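You operate a simulated robot arm through the tools that you are given. There is no shell and no other tool. Be economical: measure what you need, move in short steps, check, and stop when the job is done.

You are at the controls of a simulated robot arm. One attempt, no reset.

## Task
Put the small grey wheel on the top of the black shelf unit. Put the small cream filter marked "CRL 9150" from the work top of the tall wooden shelving on the long wooden counter and the small cream filter that says "D12JT-17" on the white table. Put the orange lantern on the plain wooden board. Put the jar marked "washers" from the long wooden counter on top of the green tape roll and the jar marked "Strawberry Jam" on the dark wooden stand top. Fetch the jar labelled "paste" from the white table and set it on the top of the blue turntable. Any order will do. Set down upright: small cream filter, orange lantern, jar.
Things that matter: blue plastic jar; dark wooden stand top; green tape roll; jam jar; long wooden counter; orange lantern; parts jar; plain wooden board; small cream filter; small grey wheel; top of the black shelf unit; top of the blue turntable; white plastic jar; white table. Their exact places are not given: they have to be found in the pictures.

Only the result counts: the job must be done as asked and must still hold three seconds after the hand-in. Knocking over, shifting, dropping, spilling or breaking anything else fails it.

## Robot
A 7-joint arm with a two-finger parallel gripper on a trunk, on a base that drives. Base frame: it is fixed to the floor where the robot stands at the start and does not move with it; the origin is under the middle of the robot, x ahead of it, y to its left, z up. Lengths are in mm, angles in degrees, forces in N, time in s.
With the tool pointing down near the work surface it reaches from about 100 to 660 mm from the robot's upright axis, wherever it stands. Its first joint turns from -115.0 to 115.0 degrees. Places, roughly: blue plastic jar, white plastic jar [-2250, -500, 750]; dark wooden stand top [-2800, -2800, 700]; green tape roll (7x7x5 cm) [-3400, 1000, 800]; jam jar, parts jar [-3750, 750, 750]; long wooden counter [-3000, 1300, 800]; orange lantern (6x6x21 cm) [-2700, 1400, 300]; plain wooden board (56x9x2 cm) [-2900, 1200, 800]; small cream filter [-1250, 1750, 1000]; small grey wheel (6x6x3 cm) [3300, 100, 1000]; top of the black shelf unit (12x32 cm) [4900, 1220, 1220]; top of the blue turntable [-800, -1500, 800]; white table [-1700, -700, 800]. Payload 3.91 kg.
The TCP is the grasp point between the finger pads, 30 mm short of the fingertips. In the tool frame z runs along the fingers and y along their closing line. Largest opening 110 mm; finger width 20, thickness 10; the body of the gripper, 48 by 112 mm, starts 55 mm behind the TCP.
Orientation is that of the tool frame in the base frame, as [roll, pitch, yaw] about the fixed x, y, z axes, in that order (R = Rz(yaw) Ry(pitch) Rx(roll)). With the fingers straight down and closing along the base's y, the tool's x points along the base's -x, its y along +y and its z along -z.

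## Interface
- The arm moves only by the tool step_arm. Its argument "moves" is one flat list of numbers, 7 for each row, row after row: the shift along the base's x, y, z in units of 300 mm (1.0 is 300 mm), then the turn, a rotation vector about the base's x, y, z in units of 180 degrees (1.0 is 180 degrees), then the opening, from 0 (shut) to 1 (fully open). In form: [x, y, z, rx, ry, rz, claw, x, y, z, rx, ry, rz, claw, ...]. A call has 1 to 20 rows; each row is the pose to reach, as a shift and turn from the pose commanded when the call began. A call with a number of a shift or a turn outside -1 to 1 is refused whole. A row lasts 0.2 s, in which the tool goes at most 50 mm and 8.6 degrees; a call with a longer step from one row to the next is refused whole, and so is a gripper value outside its range. Where a pose cannot be reached the arm comes as near as it can. A force on the tool above 40 N (or 10 N above the force at the start of the call, whichever is more), or a blocked arm, ends the call early, and 0.2 s more pass. Each finger travels about 108 mm/s and halts on what it meets, pressing with about 23 N; the grip force reading is that of the motor and also rises with nothing between the fingers. The clock runs only during rows and for 0.2 s after the last one: add rows that repeat a pose to give the fingers time. The reply holds the time, the measured pose of the TCP, the force on the tool along the base axes, the opening and the grip force, in the units named above and with some noise, with the torque about the TCP (base axes, N m) and any sound that the robot's microphone picked up, and new pictures: "show" is both (left out), scene, wrist or none.
- Cameras (640 x 400 px; columns grow to the right, rows downward): "scene" is now at [33.6, 159, 1457.5]; the picture's right is [0.09, -1.00, 0.00], its down [-0.22, -0.02, -0.97] and it looks along [0.97, 0.09, -0.22] (base axes); focal length 276 px, centre (320, 200). "wrist" rides on the gripper at [72, 17, -103] in the tool frame; the picture's right is [-0.23, 0.97, 0.00], its down [-0.76, -0.18, -0.62] and it looks along [-0.61, -0.14, 0.78] (tool axes); focal length 222 px, centre (320, 200).
- raise_lower(by): slides the trunk up (or, below 0, down) by that many mm; the arm and the scene camera ride with it, the base frame stays. It gives what a move gives, with no picture.
- drive_base(legs): drives the robot by 1 to 6 legs, each [ahead, turn to the left] in mm and degrees, along the robot's own axes; the way and the turn of a leg run together, so that a leg with both is an arc; at most 1500 mm and 180 degrees a leg. The arm and the cameras ride along, it lands a little off, and it stops where it bumps. It gives what a move gives, and a new picture of the scene camera.
- aim_head(pan, tilt): turns the head with the scene camera to pan (to the left, within 155 degrees either way) and tilt (down, from -29 to 69), counted from straight ahead of the robot. It gives what a move gives, and a new picture of the scene camera.
- locate(camera, pixels): there is no depth. For up to 12 entries [column, row, z] of the newest picture of that camera ("zoom" is the newest enlarged one), the place [x, y] in the base frame at which the ray of that pixel passes the height z, good to about 2 mm. The clock stands still meanwhile.
- inspect(camera, box): a new picture of the part [left, top, right, bottom] of that camera's present view, enlarged. The clock stands still meanwhile.
- close_job(): hands the job in; it is judged then, once.

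Go step by step. Measure first, check grasps and placings, and put right what went wrong. The budget is 138 turns and 260 pictures, counting those below and the enlarged ones. Unless the task says otherwise, let go and move clear before handing in, and close with one line.

The tools are called after "Call:" by a JSON object that holds its "api" and its "payload". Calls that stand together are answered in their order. step_arm: Moves the arm, as the interface text tells. Its arguments: {"type":"object","properties":{"moves":{"type":"array","items":{"type":"number"}},"show":{"type":"string","enum":["both","scene","wrist","none"]}},"required":["moves"]} The other tools are called the same way: raise_lower (by) slides the trunk up or down; drive_base (legs) drives the base; aim_head (pan, tilt) turns the head that bears the scene camera; locate (camera, pixels) gives the place at which the rays of pixels pass given heights; inspect (camera, box) takes an enlarged picture of a part of a camera's view; close_job () hands the job in.

At the start:

```text
time_s: 0.0
position: [448.6, 146.2, 1251.8]
ee_rot: [-179.9, 0.0, 179.9]
contact_force: [-0.2, 0.0, 0.1]
torque: [0.02, -0.02, -0.02]
opening: 109.9
grip_force: 0.0
trunk travel left (down, up): [-520.0, 470.0]
robot x, y, heading: [-0.2, -1.2, -0.1]
head pan, tilt: [5.3, 13.0]
```

scene: 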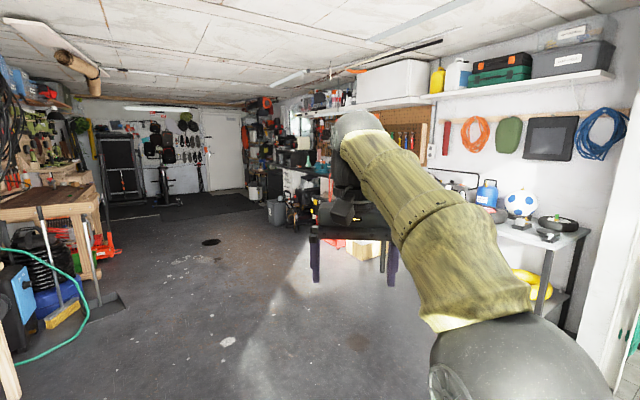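
wrist: 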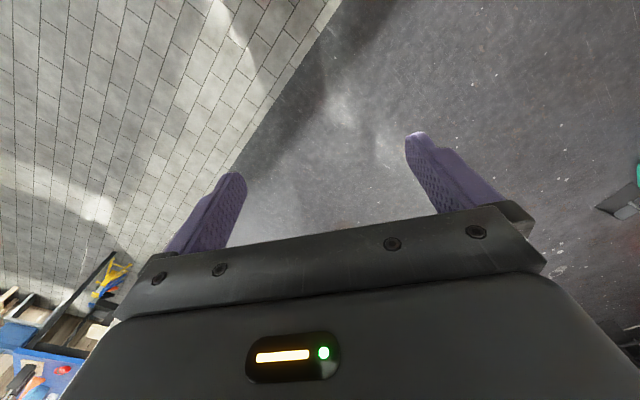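

The arm blocks part of the scene picture; the room is a garage with stations ahead and behind. I'll look around with the head first.

Call:
{"api": "aim_head", "payload": {"pan": 150, "tilt": 15}}

Call:
{"api": "aim_head", "payload": {"pan": -150, "tilt": 15}}

Call:
{"api": "aim_head", "payload": {"pan": 80, "tilt": 15}}

Call:
{"api": "aim_head", "payload": {"pan": 0, "tilt": 15}}

```text
time_s: 2.3
position: [447.3, 146.7, 1251.5]
ee_rot: [180.0, -0.1, -180.0]
contact_force: [0.6, 0.3, -0.9]
torque: [-0.01, -0.01, -0.02]
opening: 110.0
grip_force: 0.0
trunk travel left (down, up): [-520.0, 470.0]
robot x, y, heading: [-0.2, -2.5, -0.1]
head pan, tilt: [150.0, 15.0]
```

scene: 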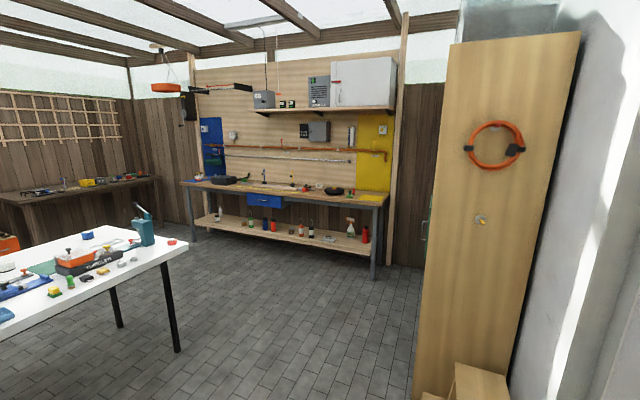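

```text
time_s: 6.4
position: [448.8, 145.8, 1251.5]
ee_rot: [-180.0, 0.0, 180.0]
contact_force: [-0.3, -0.1, 0.1]
torque: [-0.01, 0.01, -0.01]
opening: 110.0
grip_force: 0.1
trunk travel left (down, up): [-520.0, 470.0]
robot x, y, heading: [0.1, 4.8, -0.3]
head pan, tilt: [-150.0, 15.0]
```

scene: 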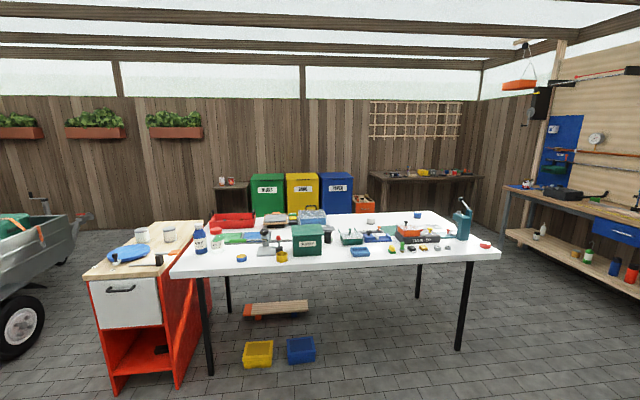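

```text
time_s: 9.7
position: [448.1, 145.2, 1251.2]
ee_rot: [-179.9, 0.0, -180.0]
contact_force: [0.4, 0.2, -0.3]
torque: [-0.01, 0.01, -0.01]
opening: 109.9
grip_force: 0.0
trunk travel left (down, up): [-520.0, 470.0]
robot x, y, heading: [1.6, 2.4, 0.1]
head pan, tilt: [80.0, 15.0]
```

scene: 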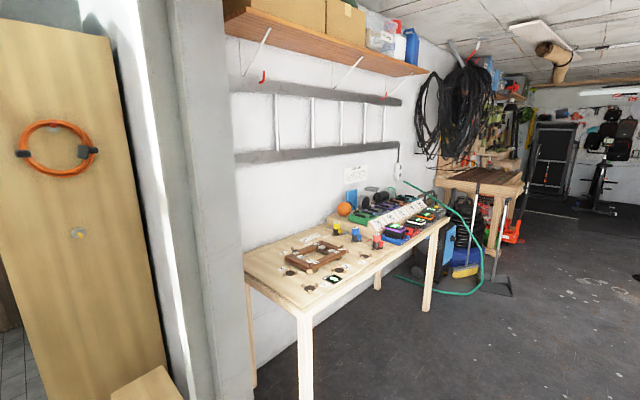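

```text
time_s: 11.2
position: [448.3, 145.5, 1250.5]
ee_rot: [-180.0, -0.1, -180.0]
contact_force: [0.1, -0.2, -0.6]
torque: [0.02, 0.03, 0.0]
opening: 109.8
grip_force: 0.2
trunk travel left (down, up): [-520.0, 470.0]
robot x, y, heading: [3.4, 0.4, 0.1]
head pan, tilt: [0.0, 15.0]
```

scene: 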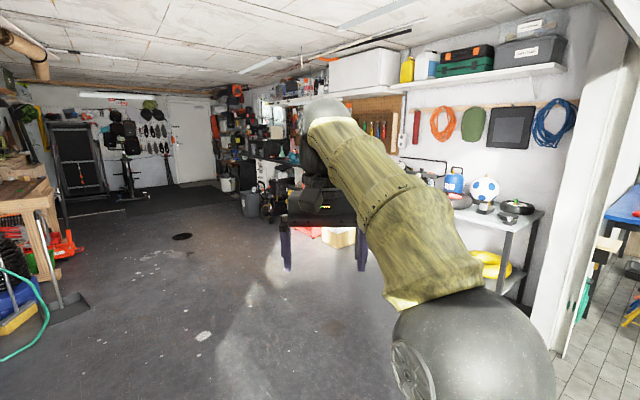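

The garage ahead is clear to about x=2600 where a dark table stands (legs at px 285,260). I'll drive forward 1300 and look for the wheel.

Call:
{"api": "drive_base", "payload": {"legs": [[1300, 0]]}}

Call:
{"api": "aim_head", "payload": {"pan": 35, "tilt": 10}}

```text
time_s: 18.8
position: [1746.7, 108.8, 1251.2]
ee_rot: [180.0, 0.0, 178.1]
contact_force: [-0.3, 0.0, 0.4]
torque: [0.02, 0.01, 0.03]
opening: 109.9
grip_force: 0.1
trunk travel left (down, up): [-520.0, 470.0]
robot x, y, heading: [1295.2, -21.0, -2.0]
head pan, tilt: [0.0, 15.0]
```

scene: 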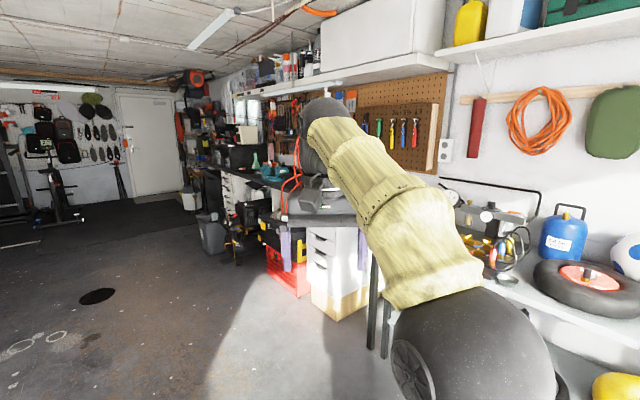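

```text
time_s: 19.8
position: [1747.1, 109.3, 1250.9]
ee_rot: [-180.0, 0.0, 178.0]
contact_force: [-0.1, -0.3, -0.3]
torque: [0.02, 0.01, -0.01]
opening: 110.1
grip_force: 0.0
trunk travel left (down, up): [-520.0, 470.0]
robot x, y, heading: [1294.3, -22.7, -2.0]
head pan, tilt: [35.0, 10.0]
```

scene: 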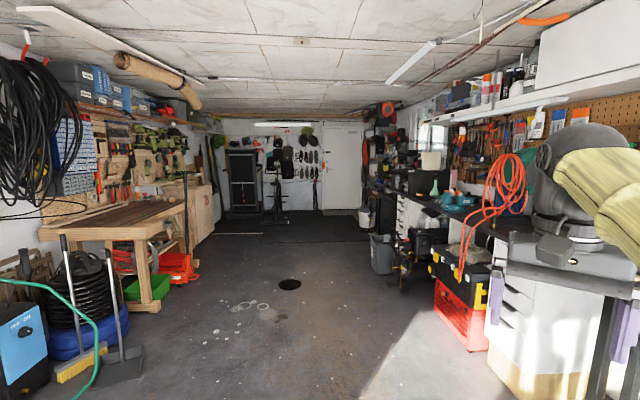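

The expected wheel location projects to about (476,215) and the black unit to (385,170). I'll enlarge both.

Call:
{"api": "inspect", "payload": {"camera": "scene", "box": [340, 110, 460, 185]}}

Call:
{"api": "inspect", "payload": {"camera": "scene", "box": [420, 160, 580, 260]}}

```text
5.33 times, centred on (400, 148) of scene
```

zoom: 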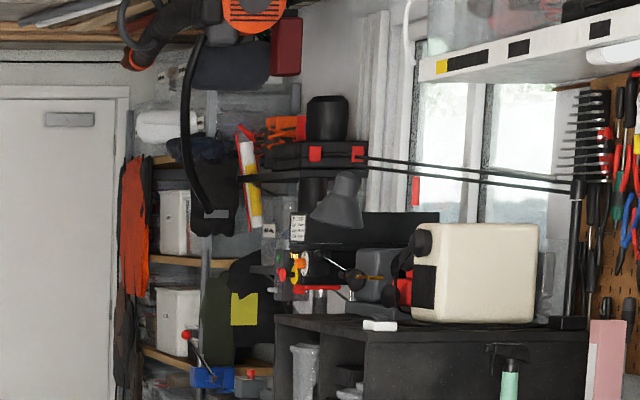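

```text
4.00 times, centred on (500, 210) of scene
```

zoom: 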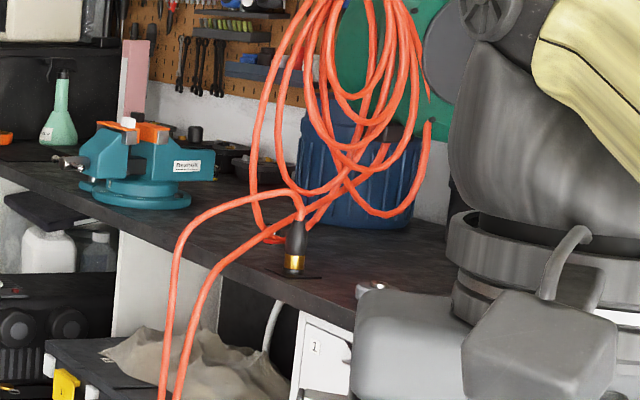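

The black shelf unit is the dark box with the canister on it (zoom 275–590, 320). The wheel may be hidden by the arm, so I'll measure the bench edge and move nearer.

Call:
{"api": "locate", "payload": {"camera": "scene", "pixels": [[424, 208, 1000], [460, 222, 1000], [500, 236, 1000], [391, 171, 1220], [413, 175, 1220], [450, 172, 1220], [513, 234, 1000]]}}

Call:
{"api": "drive_base", "payload": {"legs": [[300, 25], [700, 0]]}}

Call:
{"api": "aim_head", "payload": {"pan": -30, "tilt": 20}}

```text
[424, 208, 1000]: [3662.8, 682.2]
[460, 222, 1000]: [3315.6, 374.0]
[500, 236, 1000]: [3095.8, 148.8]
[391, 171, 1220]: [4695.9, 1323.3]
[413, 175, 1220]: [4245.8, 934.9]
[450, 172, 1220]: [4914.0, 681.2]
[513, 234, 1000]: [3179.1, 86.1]
```

```text
time_s: 26.2
position: [2589.8, 615.5, 1250.2]
ee_rot: [-180.0, -0.1, -156.7]
contact_force: [0.9, -0.6, -0.4]
torque: [-0.01, -0.02, 0.0]
opening: 109.8
grip_force: 0.2
trunk travel left (down, up): [-520.0, 470.0]
robot x, y, heading: [2235.0, 306.6, 23.1]
head pan, tilt: [35.0, 10.0]
```

scene: 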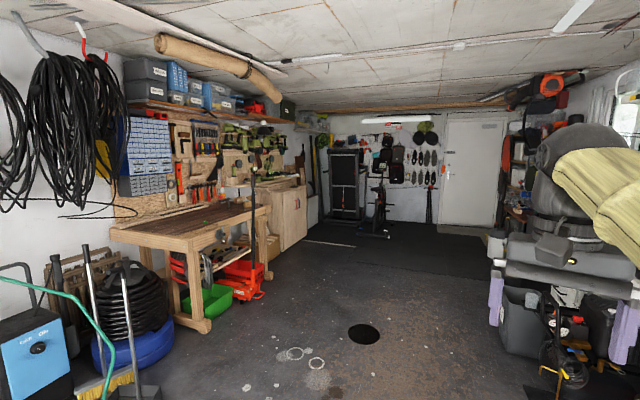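

```text
time_s: 27.5
position: [2590.5, 615.7, 1251.2]
ee_rot: [-180.0, 0.0, -156.8]
contact_force: [-0.2, 0.3, 0.1]
torque: [0.01, 0.01, 0.01]
opening: 110.2
grip_force: 0.0
trunk travel left (down, up): [-520.0, 470.0]
robot x, y, heading: [2237.9, 303.1, 23.1]
head pan, tilt: [-30.0, 20.0]
```

scene: 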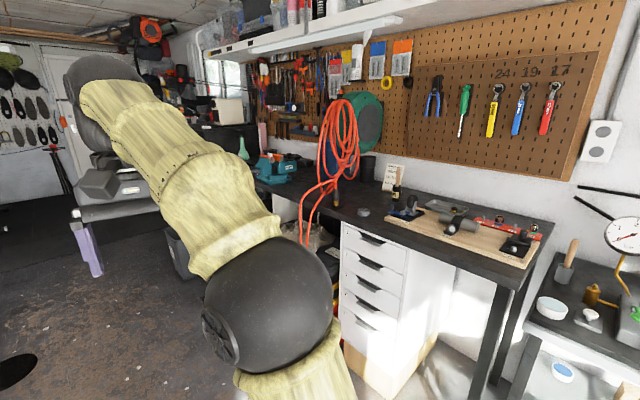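

There's a small grey thing at (363,210) on the bench near the expected spot; I'll enlarge it.

Call:
{"api": "inspect", "payload": {"camera": "scene", "box": [320, 170, 448, 250]}}

Call:
{"api": "locate", "payload": {"camera": "scene", "pixels": [[363, 211, 980], [340, 223, 970], [300, 198, 970], [420, 238, 970], [520, 283, 970], [363, 211, 1000]]}}

```text
5.00 times, centred on (384, 210) of scene
```

zoom: 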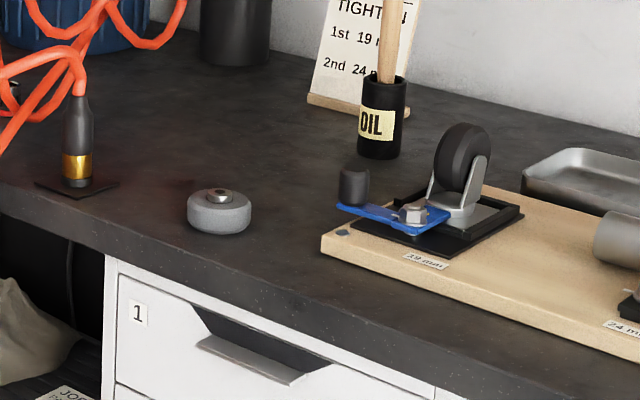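

```text
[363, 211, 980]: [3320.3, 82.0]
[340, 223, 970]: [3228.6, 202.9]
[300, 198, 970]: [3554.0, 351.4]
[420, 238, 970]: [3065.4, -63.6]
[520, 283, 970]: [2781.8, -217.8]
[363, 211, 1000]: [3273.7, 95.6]
```

Wheel found at zoom (220,210), about (3310,85), with the bench edge running at about 36°. I'll tuck the arm a bit, then drive to a stand facing it.

Call:
{"api": "step_arm", "payload": {"moves": [-0.04, -0.124, 0.03, 0, 0, 0, 1, -0.08, -0.247, 0.06, 0, 0, 0, 1, -0.12, -0.371, 0.1, 0, 0, 0, 1, -0.16, -0.495, 0.14, 0, 0, 0, 1, -0.208, -0.618, 0.17, 0, 0, 0, 1], "show": "none"}}

Call:
{"api": "drive_base", "payload": {"legs": [[0, -5.6], [776, 0], [0, -71]]}}

Call:
{"api": "aim_head", "payload": {"pan": 0, "tilt": 35}}

```text
time_s: 28.7
position: [2525.0, 430.8, 1287.1]
ee_rot: [179.9, 0.0, -156.6]
contact_force: [-0.4, 0.6, 0.5]
torque: [-0.02, 0.04, 0.01]
opening: 110.1
grip_force: 0.1
out of reach, approached as far as the arm can: row 4, 5
trunk travel left (down, up): [-520.0, 470.0]
robot x, y, heading: [2237.3, 302.3, 23.2]
head pan, tilt: [-30.0, 20.0]
```

```text
time_s: 38.7
position: [3163.7, 286.6, 1285.4]
ee_rot: [-180.0, 0.1, 126.8]
contact_force: [0.3, 0.5, -1.2]
torque: [0.01, 0.0, -0.03]
opening: 109.7
grip_force: 0.0
trunk travel left (down, up): [-520.0, 470.0]
robot x, y, heading: [2973.0, 538.5, -53.5]
head pan, tilt: [-30.0, 20.0]
```

scene: 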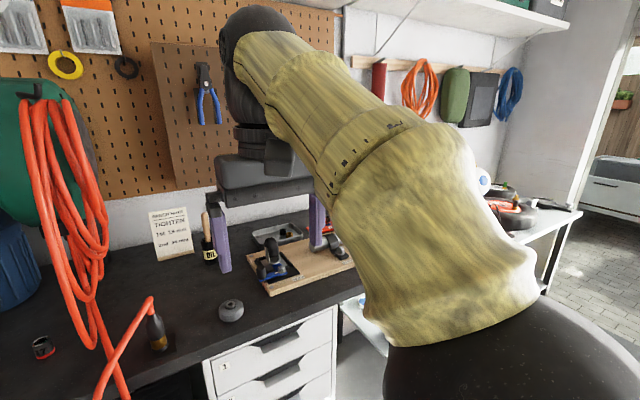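

```text
time_s: 39.6
position: [3164.7, 286.6, 1286.2]
ee_rot: [-179.9, 0.1, 126.8]
contact_force: [0.4, 0.1, 0.1]
torque: [0.0, -0.02, -0.02]
opening: 109.7
grip_force: 0.1
trunk travel left (down, up): [-520.0, 470.0]
robot x, y, heading: [2971.4, 538.4, -53.3]
head pan, tilt: [0.0, 35.0]
```

scene: 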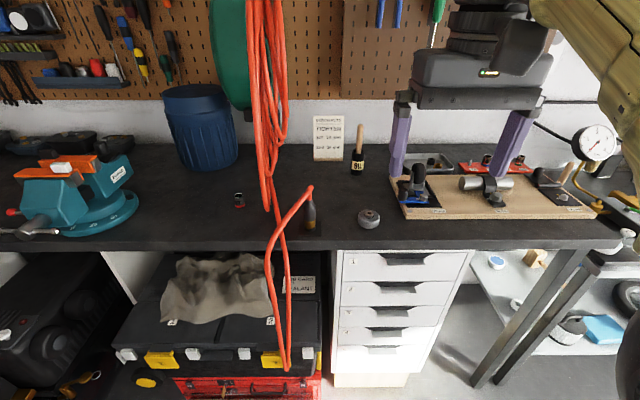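

Good clear view: wheel at (369,217). I'll triangulate its height from both views.

Call:
{"api": "locate", "payload": {"camera": "scene", "pixels": [[369, 214, 980], [369, 214, 1000], [369, 214, 1020], [369, 225, 980], [369, 225, 1000], [358, 217, 980], [381, 217, 980]]}}

Call:
{"api": "inspect", "payload": {"camera": "scene", "box": [337, 195, 401, 235]}}

```text
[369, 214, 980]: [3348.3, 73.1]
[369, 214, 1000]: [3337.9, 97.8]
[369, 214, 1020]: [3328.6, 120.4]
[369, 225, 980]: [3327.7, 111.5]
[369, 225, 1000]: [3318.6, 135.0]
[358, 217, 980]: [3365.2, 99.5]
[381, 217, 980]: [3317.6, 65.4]
```

```text
10.00 times, centred on (369, 215) of scene
```

zoom: 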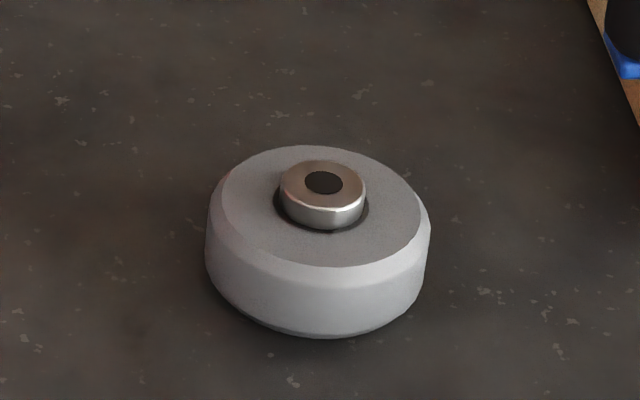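

The wheel sits near (3347,75) with hub top around z≈978. I'll move above it and check with the wrist camera.

Call:
{"api": "step_arm", "payload": {"moves": [0.101, -0.117, 0, 0, 0, 0, 1, 0.203, -0.234, 0, 0, 0, 0, 1, 0.304, -0.351, 0, 0, 0, 0, 1, 0.405, -0.468, 0, 0, 0, 0, 1, 0.506, -0.585, 0, 0, 0, 0, 1, 0.608, -0.702, 0, 0, 0, 0, 1, 0.608, -0.702, -0.15, 0, 0, 0, 1, 0.608, -0.702, -0.3, 0, 0, 0, 1, 0.608, -0.702, -0.45, 0, 0, 0, 1, 0.608, -0.702, -0.6, 0, 0, 0, 1, 0.608, -0.702, -0.72, 0, 0, 0, 1]}}

```text
time_s: 42.0
position: [3348.3, 75.7, 1068.4]
ee_rot: [-179.9, 0.1, 126.8]
contact_force: [0.0, -0.5, -0.1]
torque: [0.0, 0.02, -0.01]
opening: 109.9
grip_force: 0.1
out of reach, approached as far as the arm can: row 2, 3, 4, 5, 6, 7, 8
trunk travel left (down, up): [-520.0, 470.0]
robot x, y, heading: [2976.1, 541.4, -53.7]
head pan, tilt: [0.0, 35.0]
```

scene: 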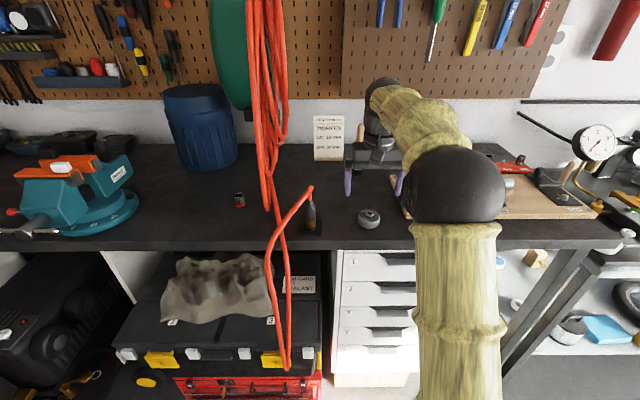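
wrist: 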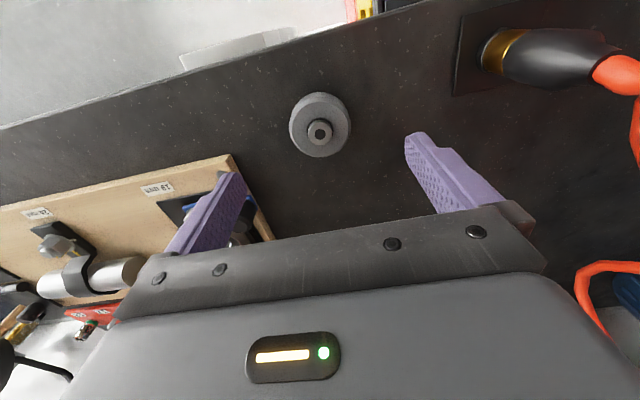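

The wheel is at (320,130) in the wrist picture; locate with it for a third ray.

Call:
{"api": "locate", "payload": {"camera": "wrist", "pixels": [[319, 131, 980], [319, 131, 960], [319, 131, 1000], [320, 124, 960], [280, 245, 970]]}}

Call:
{"api": "locate", "payload": {"camera": "scene", "pixels": [[369, 214, 980], [369, 214, 1000], [369, 214, 960]]}}

```text
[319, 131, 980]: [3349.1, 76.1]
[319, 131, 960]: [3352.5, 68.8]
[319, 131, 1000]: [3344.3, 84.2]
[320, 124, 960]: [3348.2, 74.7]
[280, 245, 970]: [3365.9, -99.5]
```

```text
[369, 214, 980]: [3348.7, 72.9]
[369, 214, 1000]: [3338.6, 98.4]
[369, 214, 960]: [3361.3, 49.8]
```

Rays meet at z≈982, centre (3349,76), right under the TCP. Descend to z≈985, close, and lift.

Call:
{"api": "step_arm", "payload": {"moves": [0.003, 0, -0.1, 0, 0, 0, 1, 0.003, 0, -0.2, 0, 0, 0, 1, 0.003, 0, -0.24, 0, 0, 0, 1, 0.003, 0, -0.275, 0, 0, 0, 1, 0.003, 0, -0.275, 0, 0, 0, 0.7, 0.003, 0, -0.275, 0, 0, 0, 0.5, 0.003, 0, -0.275, 0, 0, 0, 0.4, 0.003, 0, -0.275, 0, 0, 0, 0.4], "show": "wrist"}}

```text
time_s: 43.8
position: [3348.7, 76.7, 988.1]
ee_rot: [-180.0, 0.1, 126.8]
contact_force: [1.1, -0.7, -0.3]
torque: [-0.06, -0.03, -0.01]
opening: 56.6
grip_force: 22.3
trunk travel left (down, up): [-520.0, 470.0]
robot x, y, heading: [2971.6, 542.7, -53.0]
head pan, tilt: [0.0, 35.0]
```

wrist: 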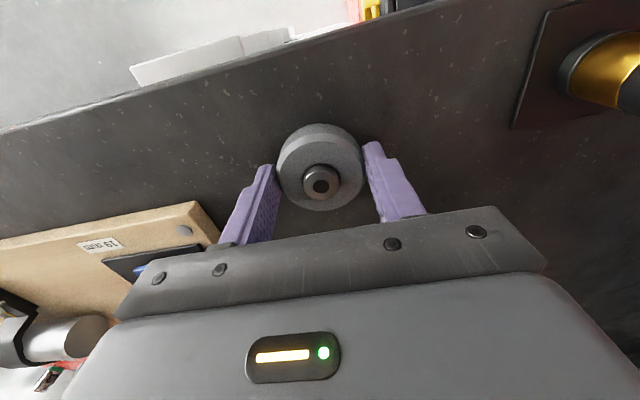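

Grip holds at 56.6 mm. Lift 280 mm and retract towards the robot.

Call:
{"api": "step_arm", "payload": {"moves": [0, 0, 0.08, 0, 0, 0, 0.4, 0, 0, 0.2, 0, 0, 0, 0.4, 0, 0, 0.35, 0, 0, 0, 0.4, 0, 0, 0.5, 0, 0, 0, 0.4, 0, 0, 0.65, 0, 0, 0, 0.4, 0, 0, 0.8, 0, 0, 0, 0.4, 0, 0, 0.93, 0, 0, 0, 0.4, -0.08, 0.11, 0.93, 0, 0, 0, 0.4, -0.16, 0.22, 0.93, 0, 0, 0, 0.4, -0.24, 0.33, 0.93, 0, 0, 0, 0.4, -0.32, 0.44, 0.93, 0, 0, 0, 0.4, -0.4, 0.53, 0.93, 0, 0, 0, 0.4], "show": "wrist"}}

Call:
{"api": "raise_lower", "payload": {"by": 150}}

Call:
{"api": "aim_head", "payload": {"pan": 80, "tilt": 15}}

```text
time_s: 46.4
position: [3227.3, 235.7, 1266.1]
ee_rot: [180.0, 0.1, 126.7]
contact_force: [-0.4, 0.6, -0.8]
torque: [-0.02, 0.01, 0.03]
opening: 56.6
grip_force: 23.6
out of reach, approached as far as the arm can: row 6, 7, 8, 9, 10
trunk travel left (down, up): [-520.0, 470.0]
robot x, y, heading: [2975.0, 539.4, -53.3]
head pan, tilt: [0.0, 35.0]
```

wrist: 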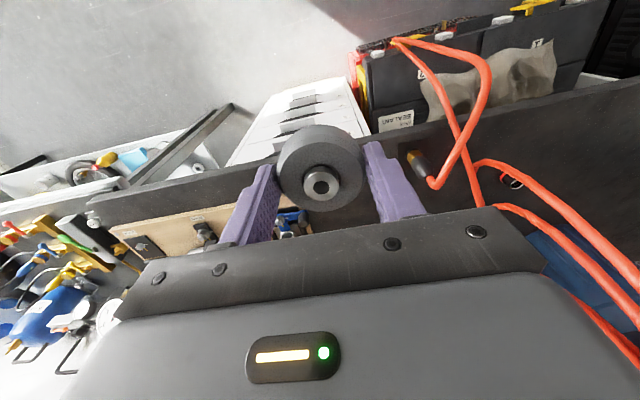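

```text
time_s: 48.2
position: [3228.4, 234.1, 1415.0]
ee_rot: [179.9, 0.2, 126.7]
contact_force: [1.4, 0.0, -1.4]
torque: [0.02, 0.0, 0.01]
opening: 56.7
grip_force: 22.7
trunk travel left (down, up): [-670.0, 320.0]
robot x, y, heading: [2975.0, 538.7, -53.2]
head pan, tilt: [0.0, 35.0]
```

```text
time_s: 49.7
position: [3226.9, 234.8, 1416.6]
ee_rot: [180.0, 0.2, 126.9]
contact_force: [-0.3, -1.4, -1.0]
torque: [-0.04, 0.01, 0.04]
opening: 56.4
grip_force: 23.2
trunk travel left (down, up): [-670.0, 320.0]
robot x, y, heading: [2976.4, 544.7, -53.1]
head pan, tilt: [80.0, 15.0]
```

scene: 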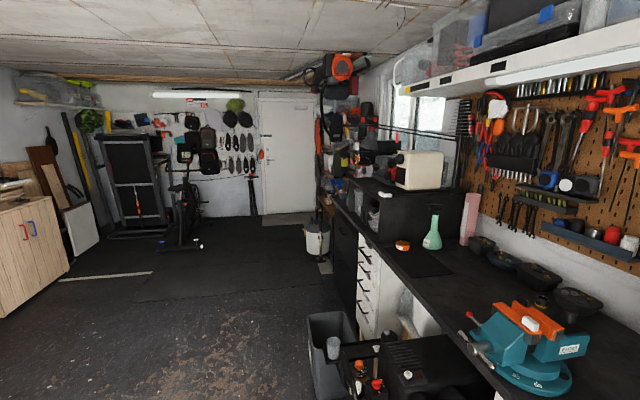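

The black shelf unit with the canister is at (345–455,180–250). I'll enlarge it.

Call:
{"api": "inspect", "payload": {"camera": "scene", "box": [328, 140, 472, 230]}}

Call:
{"api": "locate", "payload": {"camera": "scene", "pixels": [[345, 179, 1220], [370, 198, 1220], [385, 200, 1220], [410, 188, 1220], [455, 188, 1220], [333, 201, 960], [450, 320, 960]]}}

```text
4.44 times, centred on (400, 185) of scene
```

zoom: 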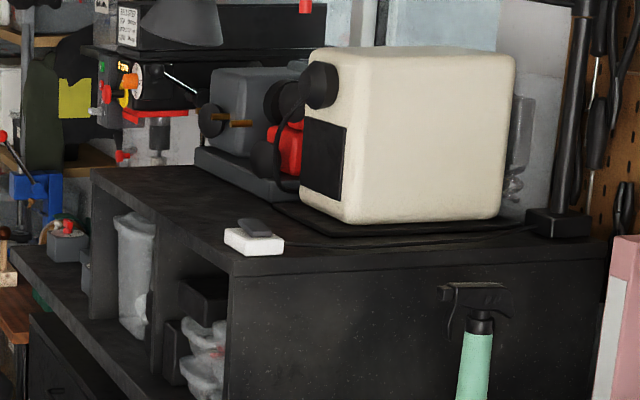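

```text
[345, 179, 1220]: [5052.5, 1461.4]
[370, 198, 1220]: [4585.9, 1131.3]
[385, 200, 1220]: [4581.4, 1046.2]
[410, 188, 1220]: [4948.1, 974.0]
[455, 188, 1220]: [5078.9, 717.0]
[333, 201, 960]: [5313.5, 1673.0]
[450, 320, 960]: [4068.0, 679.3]
```

The free strip is along the front edge of the unit's top, direction ~39°. I'll swing out left around the bin and stand facing it.

Call:
{"api": "locate", "payload": {"camera": "scene", "pixels": [[308, 318, 450], [355, 330, 450], [306, 254, 0], [330, 258, 0], [345, 310, 0]]}}

Call:
{"api": "drive_base", "payload": {"legs": [[0, 108], [900, 0], [0, -34.5], [1107, 0], [0, -72]]}}

Call:
{"api": "aim_head", "payload": {"pan": 0, "tilt": 30}}

```text
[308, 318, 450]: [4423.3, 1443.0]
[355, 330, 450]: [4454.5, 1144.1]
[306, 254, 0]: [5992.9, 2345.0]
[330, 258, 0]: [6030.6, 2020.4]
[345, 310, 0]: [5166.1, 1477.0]
```

```text
time_s: 67.7
position: [4453.3, 1618.0, 1417.1]
ee_rot: [180.0, 0.1, -161.2]
contact_force: [0.7, 0.5, -1.2]
torque: [0.02, 0.01, 0.0]
opening: 56.6
grip_force: 22.8
trunk travel left (down, up): [-670.0, 320.0]
robot x, y, heading: [4087.2, 1472.1, 18.6]
head pan, tilt: [80.0, 15.0]
stopped in leg 4: the robot was blocked; the commanded pose is now the measured one
```

scene: 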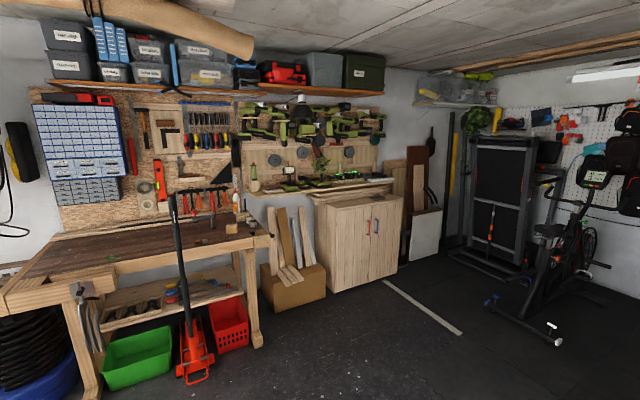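

```text
time_s: 69.2
position: [4456.0, 1618.6, 1417.0]
ee_rot: [-180.0, 0.0, -161.1]
contact_force: [-0.2, -0.5, -1.2]
torque: [0.0, -0.02, 0.0]
opening: 56.6
grip_force: 23.1
trunk travel left (down, up): [-670.0, 320.0]
robot x, y, heading: [4086.9, 1475.0, 18.6]
head pan, tilt: [0.0, 30.0]
```

scene: 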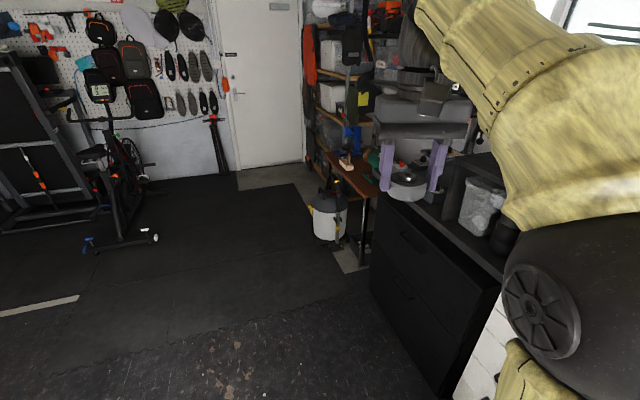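

The base bumped, likely against the bin, at (4087,1475). I'll back off a little and look down to the right-front.

Call:
{"api": "drive_base", "payload": {"legs": [[-100, 0]]}}

Call:
{"api": "aim_head", "payload": {"pan": -20, "tilt": 60}}

```text
time_s: 70.4
position: [4356.8, 1586.4, 1417.0]
ee_rot: [-180.0, 0.2, -161.2]
contact_force: [-0.2, 0.0, -0.7]
torque: [0.02, -0.03, 0.04]
opening: 56.4
grip_force: 22.8
trunk travel left (down, up): [-670.0, 320.0]
robot x, y, heading: [3991.9, 1436.9, 18.8]
head pan, tilt: [0.0, 30.0]
```

scene: 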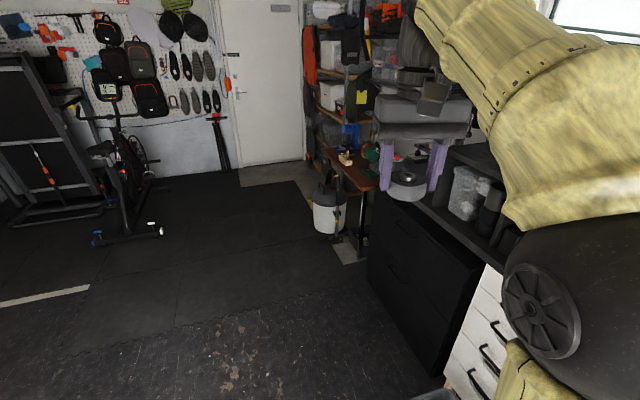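

```text
time_s: 71.4
position: [4359.0, 1586.4, 1416.8]
ee_rot: [180.0, 0.2, -161.3]
contact_force: [0.7, 0.2, -1.5]
torque: [0.0, -0.01, 0.02]
opening: 56.6
grip_force: 22.9
trunk travel left (down, up): [-670.0, 320.0]
robot x, y, heading: [3989.7, 1438.0, 18.5]
head pan, tilt: [-20.0, 60.0]
```

scene: 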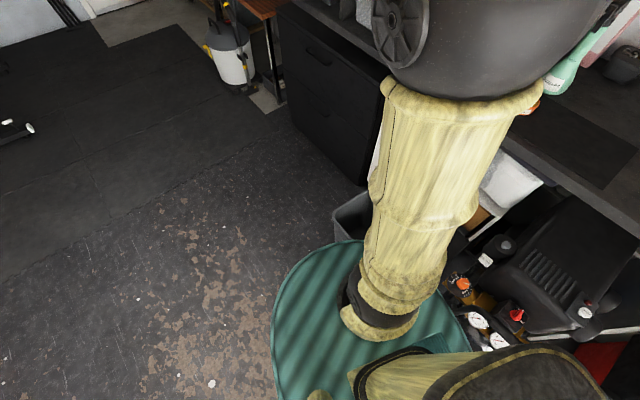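

The bin corner is at (335,215) just ahead-right; the floor to the left is clear. Measure.

Call:
{"api": "locate", "payload": {"camera": "scene", "pixels": [[335, 212, 450], [350, 190, 450], [352, 185, 0], [290, 115, 0], [272, 325, 300], [365, 240, 300], [340, 238, 0]]}}

```text
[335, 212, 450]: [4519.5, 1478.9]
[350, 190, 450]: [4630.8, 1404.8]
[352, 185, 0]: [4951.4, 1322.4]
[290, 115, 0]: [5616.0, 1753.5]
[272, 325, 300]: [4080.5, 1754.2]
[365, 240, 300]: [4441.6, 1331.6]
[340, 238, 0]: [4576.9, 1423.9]
```

The bin corner lies near (4520,1480), and the base radius is ~330 mm. I'll detour left to a stand at about (4820,1780).

Call:
{"api": "drive_base", "payload": {"legs": [[0, 41.5], [650, 0], [0, -83.6], [551, 0], [0, -56]]}}

Call:
{"api": "aim_head", "payload": {"pan": 0, "tilt": 30}}

```text
time_s: 73.2
position: [4300.4, 1685.8, 1415.7]
ee_rot: [-180.0, 0.0, -144.4]
contact_force: [-0.4, -0.3, -1.2]
torque: [0.0, 0.04, 0.0]
opening: 56.4
grip_force: 22.9
trunk travel left (down, up): [-670.0, 320.0]
robot x, y, heading: [3991.0, 1440.9, 35.4]
head pan, tilt: [-20.0, 60.0]
stopped in leg 1: the robot was blocked; the commanded pose is now the measured one
```

scene: 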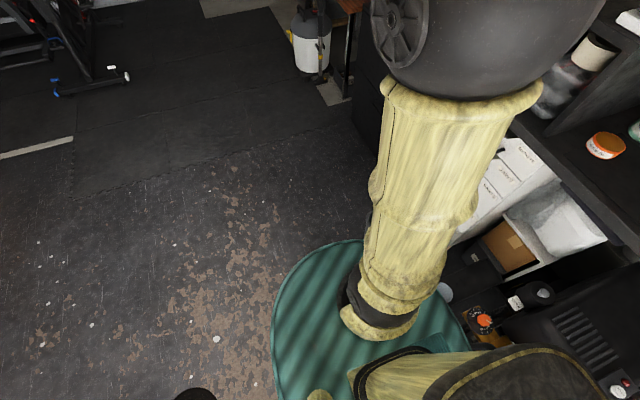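

```text
time_s: 74.2
position: [4300.4, 1688.6, 1416.3]
ee_rot: [180.0, 0.1, -144.3]
contact_force: [0.8, -0.3, -1.2]
torque: [0.0, 0.0, 0.0]
opening: 56.5
grip_force: 22.8
trunk travel left (down, up): [-670.0, 320.0]
robot x, y, heading: [3993.0, 1436.0, 35.4]
head pan, tilt: [0.0, 30.0]
```

scene: 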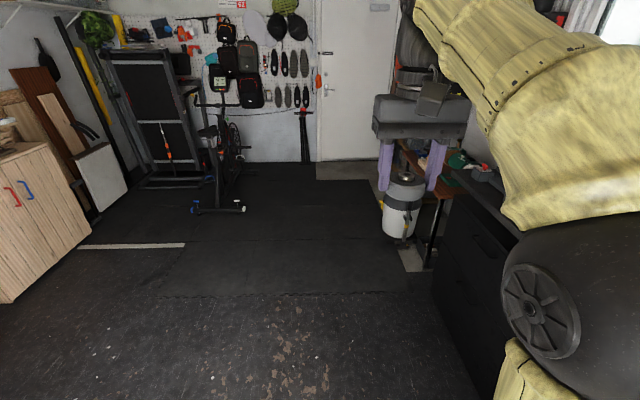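

Turning left was blocked at 35°, so something touches the base's rear right. I'll undo the turn, back off along the path I came, and make a wider loop.

Call:
{"api": "drive_base", "payload": {"legs": [[0, -16.8], [-450, 0], [0, 50]]}}

```text
time_s: 81.8
position: [3692.1, 1674.5, 1416.1]
ee_rot: [-179.9, 0.0, -111.9]
contact_force: [-0.6, 0.2, -1.0]
torque: [-0.01, 0.0, -0.02]
opening: 56.3
grip_force: 23.0
trunk travel left (down, up): [-670.0, 320.0]
robot x, y, heading: [3567.7, 1298.5, 67.7]
head pan, tilt: [0.0, 30.0]
```

scene: 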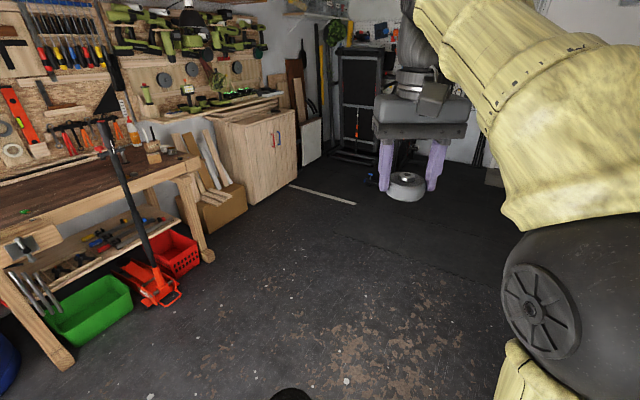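

The floor ahead is clear. Drive 580, turn to about -3°, drive to (4820,1790), face the unit.

Call:
{"api": "drive_base", "payload": {"legs": [[580, 0], [0, -70.5], [1030, 0], [0, -76]]}}

Call:
{"api": "aim_head", "payload": {"pan": 15, "tilt": 35}}

```text
time_s: 100.5
position: [4926.5, 1443.3, 1415.9]
ee_rot: [-180.0, 0.0, 104.5]
contact_force: [-0.1, 0.0, -1.4]
torque: [-0.04, 0.03, 0.02]
opening: 56.7
grip_force: 23.1
trunk travel left (down, up): [-670.0, 320.0]
robot x, y, heading: [4806.6, 1820.9, -75.9]
head pan, tilt: [0.0, 30.0]
```

scene: 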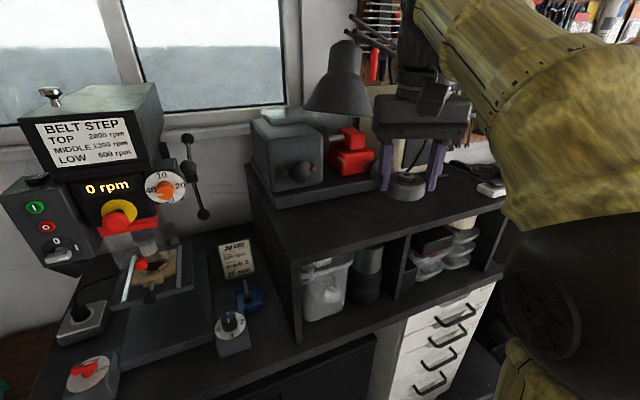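

```text
time_s: 101.2
position: [4926.9, 1442.6, 1415.9]
ee_rot: [179.9, 0.0, 104.5]
contact_force: [-0.3, -0.1, -1.4]
torque: [-0.01, -0.01, 0.0]
opening: 56.4
grip_force: 23.2
trunk travel left (down, up): [-670.0, 320.0]
robot x, y, heading: [4804.1, 1825.4, -76.0]
head pan, tilt: [15.0, 35.0]
```

scene: 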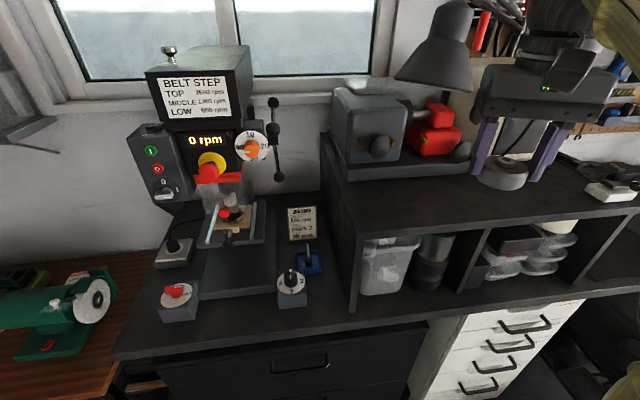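

The unit's top is clear at (350–480,185–225) in front of the grinder. Measure its corners at z=1220.

Call:
{"api": "locate", "payload": {"camera": "scene", "pixels": [[357, 232, 1220], [357, 232, 1200], [357, 232, 1240], [480, 219, 1220], [600, 209, 1220], [350, 181, 1220], [470, 171, 1220], [322, 165, 1220], [590, 190, 1220], [357, 310, 960]]}}

```text
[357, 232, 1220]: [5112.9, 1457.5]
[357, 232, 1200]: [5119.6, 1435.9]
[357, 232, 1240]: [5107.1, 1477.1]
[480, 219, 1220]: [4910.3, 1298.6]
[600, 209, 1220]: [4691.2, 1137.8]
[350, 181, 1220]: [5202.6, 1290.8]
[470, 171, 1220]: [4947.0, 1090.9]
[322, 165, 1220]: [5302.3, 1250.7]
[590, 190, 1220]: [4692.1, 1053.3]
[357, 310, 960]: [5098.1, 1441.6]
```

The top's front edge and z≈1220 agree. Target about (4890,1218), 50 mm in from the edge. Move to z≈1310 above it.

Call:
{"api": "step_arm", "payload": {"moves": [0, 0, -0.15, 0, 0, 0, 0.4, 0, 0, -0.3, 0, 0, 0, 0.4, -0.025, -0.15, -0.33, 0, 0, 0, 0.4, -0.05, -0.3, -0.33, 0, 0, 0, 0.4, -0.075, -0.45, -0.33, 0, 0, 0, 0.4, -0.1, -0.6, -0.33, 0, 0, 0, 0.4, -0.123, -0.75, -0.33, 0, 0, 0, 0.4]}}

```text
time_s: 102.8
position: [4886.6, 1214.3, 1312.8]
ee_rot: [180.0, -0.2, 104.5]
contact_force: [-0.7, -1.3, -1.4]
torque: [0.06, -0.01, -0.02]
opening: 56.5
grip_force: 23.5
trunk travel left (down, up): [-670.0, 320.0]
robot x, y, heading: [4804.9, 1820.8, -76.0]
head pan, tilt: [15.0, 35.0]
```

scene: 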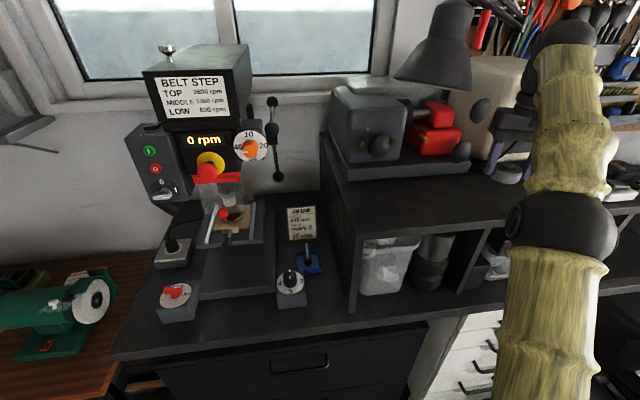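
wrist: 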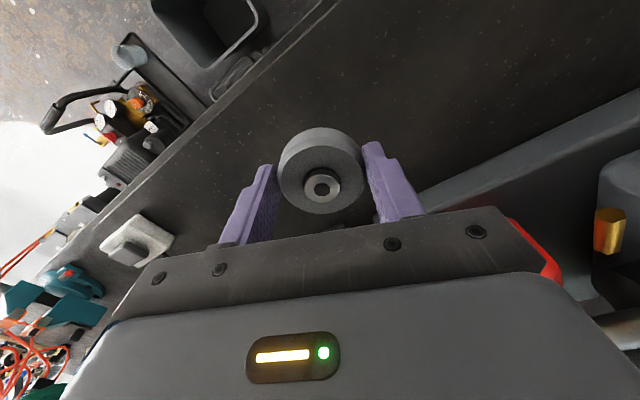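

Wheel hovers over the strip; the grinder's grey base is at right (420–640,190–100). Check clearances.

Call:
{"api": "locate", "payload": {"camera": "wrist", "pixels": [[425, 197, 1240], [560, 143, 1240], [425, 197, 1220], [210, 115, 1220], [130, 195, 1220], [300, 30, 1220], [137, 240, 1240]]}}

```text
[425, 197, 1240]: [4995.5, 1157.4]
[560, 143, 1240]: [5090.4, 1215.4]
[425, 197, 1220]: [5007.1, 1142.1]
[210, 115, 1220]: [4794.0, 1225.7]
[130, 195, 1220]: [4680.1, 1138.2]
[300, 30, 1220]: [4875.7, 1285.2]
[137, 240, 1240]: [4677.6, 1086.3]
```

Clearances are fine (63 mm to the edge, 111 mm to the grinder base). Lower to near contact.

Call:
{"api": "step_arm", "payload": {"moves": [0, 0.01, -0.1, 0, 0, 0, 0.4, 0, 0.01, -0.16, 0, 0, 0, 0.4, 0, 0.01, -0.173, 0, 0, 0, 0.4, 0, 0.01, -0.18, 0, 0, 0, 0.4, 0, 0.01, -0.186, 0, 0, 0, 0.4, 0, 0.01, -0.192, 0, 0, 0, 0.4], "show": "wrist"}}

```text
time_s: 104.2
position: [4889.8, 1221.7, 1258.9]
ee_rot: [180.0, 0.1, 104.5]
contact_force: [-0.2, 0.1, -0.9]
torque: [-0.03, -0.01, -0.03]
opening: 56.5
grip_force: 22.6
trunk travel left (down, up): [-670.0, 320.0]
robot x, y, heading: [4805.7, 1822.3, -75.8]
head pan, tilt: [15.0, 35.0]
```

wrist: 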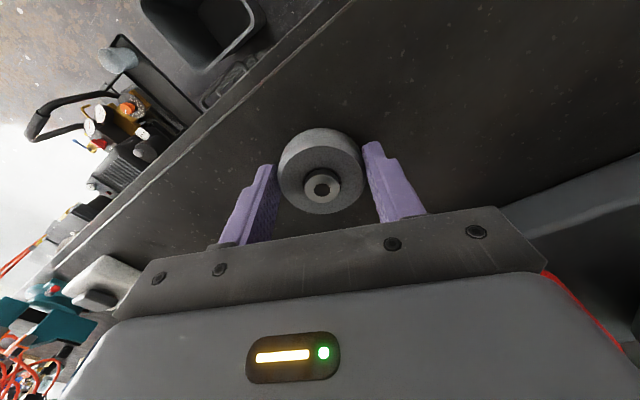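

No contact yet at z 1259; keep lowering in 2.5 mm steps.

Call:
{"api": "step_arm", "payload": {"moves": [0, 0, -0.01, 0, 0, 0, 0.4, 0, 0, -0.02, 0, 0, 0, 0.4, 0, 0, -0.028, 0, 0, 0, 0.4, 0, 0, -0.036, 0, 0, 0, 0.4, 0, 0, -0.044, 0, 0, 0, 0.4, 0, 0, -0.05, 0, 0, 0, 0.4], "show": "wrist"}}

```text
time_s: 105.6
position: [4889.7, 1224.1, 1250.6]
ee_rot: [-180.0, 0.9, 104.6]
contact_force: [-0.1, -0.3, 10.2]
torque: [0.19, 0.07, 0.0]
opening: 56.5
grip_force: 23.0
trunk travel left (down, up): [-670.0, 320.0]
robot x, y, heading: [4804.8, 1820.9, -75.8]
head pan, tilt: [15.0, 35.0]
stopped in row 6: the force on the tool passed its limit at 43 N (the readings are from after the stop); the commanded pose is now the measured one
```

wrist: 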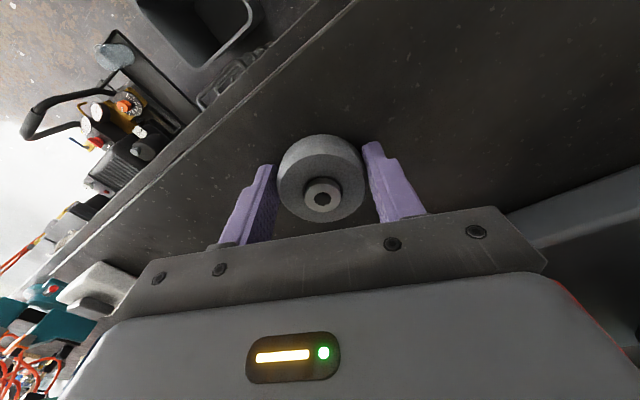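

Contact at z≈1251. Open the fingers, lift and withdraw.

Call:
{"api": "step_arm", "payload": {"moves": [0, 0, 0.003, 0, 0, 0, 0.6, 0, 0, 0.005, 0, 0, 0, 0.8, 0, 0, 0.005, 0, 0, 0, 0.8, 0, 0, 0.1, 0, 0, 0, 0.8, 0, 0, 0.25, 0, 0, 0, 0.8, 0, 0.15, 0.4, 0, 0, 0, 0.8, 0.01, 0.3, 0.45, 0, 0, 0, 0.8, 0.02, 0.45, 0.45, 0, 0, 0, 0.8, 0.03, 0.6, 0.45, 0, 0, 0, 0.8, 0.04, 0.75, 0.45, 0, 0, 0, 0.8], "show": "both"}}

```text
refused: row 6 steps farther than a row can; nothing moved
```

Call:
{"api": "step_arm", "payload": {"moves": [0, 0, 0.003, 0, 0, 0, 0.6, 0, 0, 0.005, 0, 0, 0, 0.8, 0, 0, 0.005, 0, 0, 0, 0.8, 0, 0, 0.1, 0, 0, 0, 0.8, 0, 0, 0.25, 0, 0, 0, 0.8, 0, 0, 0.4, 0, 0, 0, 0.8, 0.01, 0.15, 0.42, 0, 0, 0, 0.8, 0.02, 0.3, 0.45, 0, 0, 0, 0.8, 0.03, 0.45, 0.45, 0, 0, 0, 0.8, 0.04, 0.6, 0.45, 0, 0, 0, 0.8, 0.05, 0.75, 0.45, 0, 0, 0, 0.8], "show": "scene"}}

```text
time_s: 108.0
position: [4905.3, 1448.8, 1383.4]
ee_rot: [-180.0, 0.8, 104.5]
contact_force: [0.1, 0.8, -0.4]
torque: [-0.01, 0.0, 0.02]
opening: 87.7
grip_force: 0.0
out of reach, approached as far as the arm can: row 6, 7
trunk travel left (down, up): [-670.0, 320.0]
robot x, y, heading: [4804.3, 1822.2, -75.9]
head pan, tilt: [15.0, 35.0]
```

scene: 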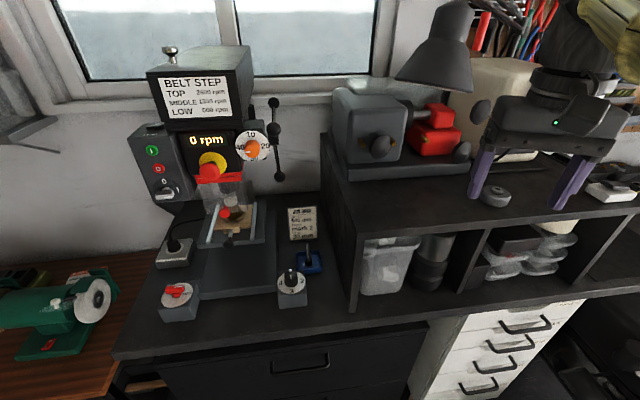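

The wheel stands on the unit's top at (495,196). Now drive back to the patio via the middle of the garage.

Call:
{"api": "drive_base", "payload": {"legs": [[0, -104], [1200, 0], [0, 39.6], [1428, 0], [1428, 0], [0, -39.6]]}}

Call:
{"api": "drive_base", "payload": {"legs": [[1400, 0]]}}

```text
time_s: 142.7
position: [961.0, 46.6, 1384.9]
ee_rot: [180.0, 0.7, -1.0]
contact_force: [0.8, 0.3, 0.5]
torque: [-0.01, -0.01, -0.01]
opening: 88.0
grip_force: 0.1
trunk travel left (down, up): [-670.0, 320.0]
robot x, y, heading: [1347.4, 42.6, 178.7]
head pan, tilt: [15.0, 35.0]
```

scene: 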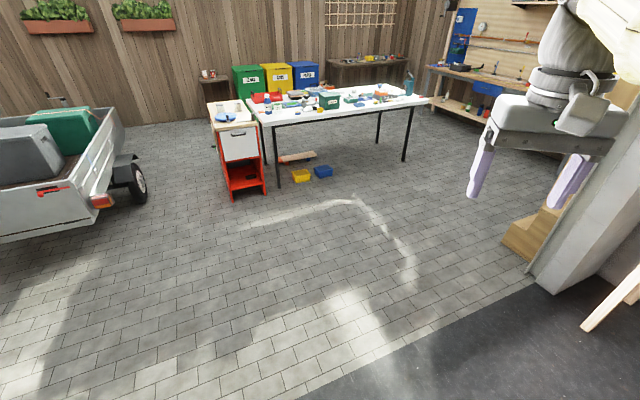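

```text
time_s: 150.8
position: [-437.8, 71.1, 1383.7]
ee_rot: [-180.0, 0.7, -0.4]
contact_force: [0.4, 0.0, 1.0]
torque: [0.01, -0.03, -0.01]
opening: 87.8
grip_force: 0.0
trunk travel left (down, up): [-670.0, 320.0]
robot x, y, heading: [-48.5, 68.3, 178.8]
head pan, tilt: [15.0, 35.0]
```

scene: 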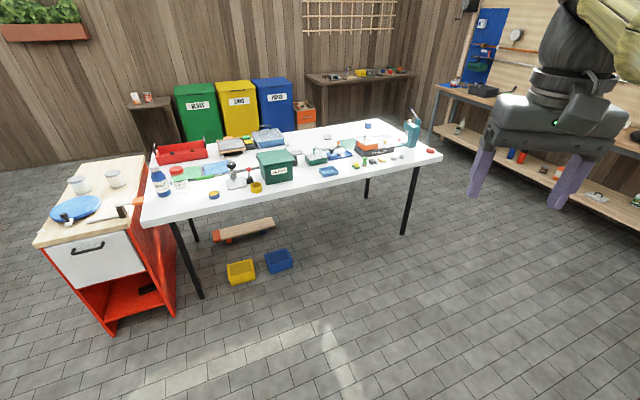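

The patio is in view: white table, red cabinet with the wooden top (blue turntable at 77,208), dark stand at (150,100). Measure the layout.

Call:
{"api": "locate", "payload": {"camera": "scene", "pixels": [[143, 226, 760], [440, 155, 760], [160, 155, 760], [375, 124, 760], [35, 242, 800], [145, 156, 800], [77, 208, 810], [204, 298, 0], [403, 235, 0], [110, 335, 0]]}}

Call:
{"api": "aim_head", "payload": {"pan": -35, "tilt": 15}}

```text
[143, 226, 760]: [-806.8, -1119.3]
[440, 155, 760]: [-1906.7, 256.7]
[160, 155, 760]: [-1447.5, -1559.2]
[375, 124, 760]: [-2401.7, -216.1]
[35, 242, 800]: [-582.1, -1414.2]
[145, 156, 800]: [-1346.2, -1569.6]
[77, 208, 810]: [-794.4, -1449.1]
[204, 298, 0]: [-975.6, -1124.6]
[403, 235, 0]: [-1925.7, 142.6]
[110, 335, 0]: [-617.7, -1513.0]
```

```text
time_s: 152.0
position: [-436.8, 69.8, 1385.3]
ee_rot: [180.0, 0.7, -0.4]
contact_force: [0.2, -0.3, 0.3]
torque: [0.0, 0.0, 0.01]
opening: 88.1
grip_force: 0.0
trunk travel left (down, up): [-670.0, 320.0]
robot x, y, heading: [-51.6, 66.9, 179.1]
head pan, tilt: [-35.0, 15.0]
```

scene: 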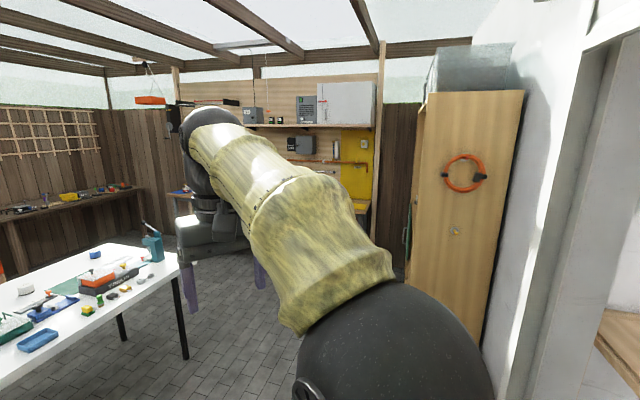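

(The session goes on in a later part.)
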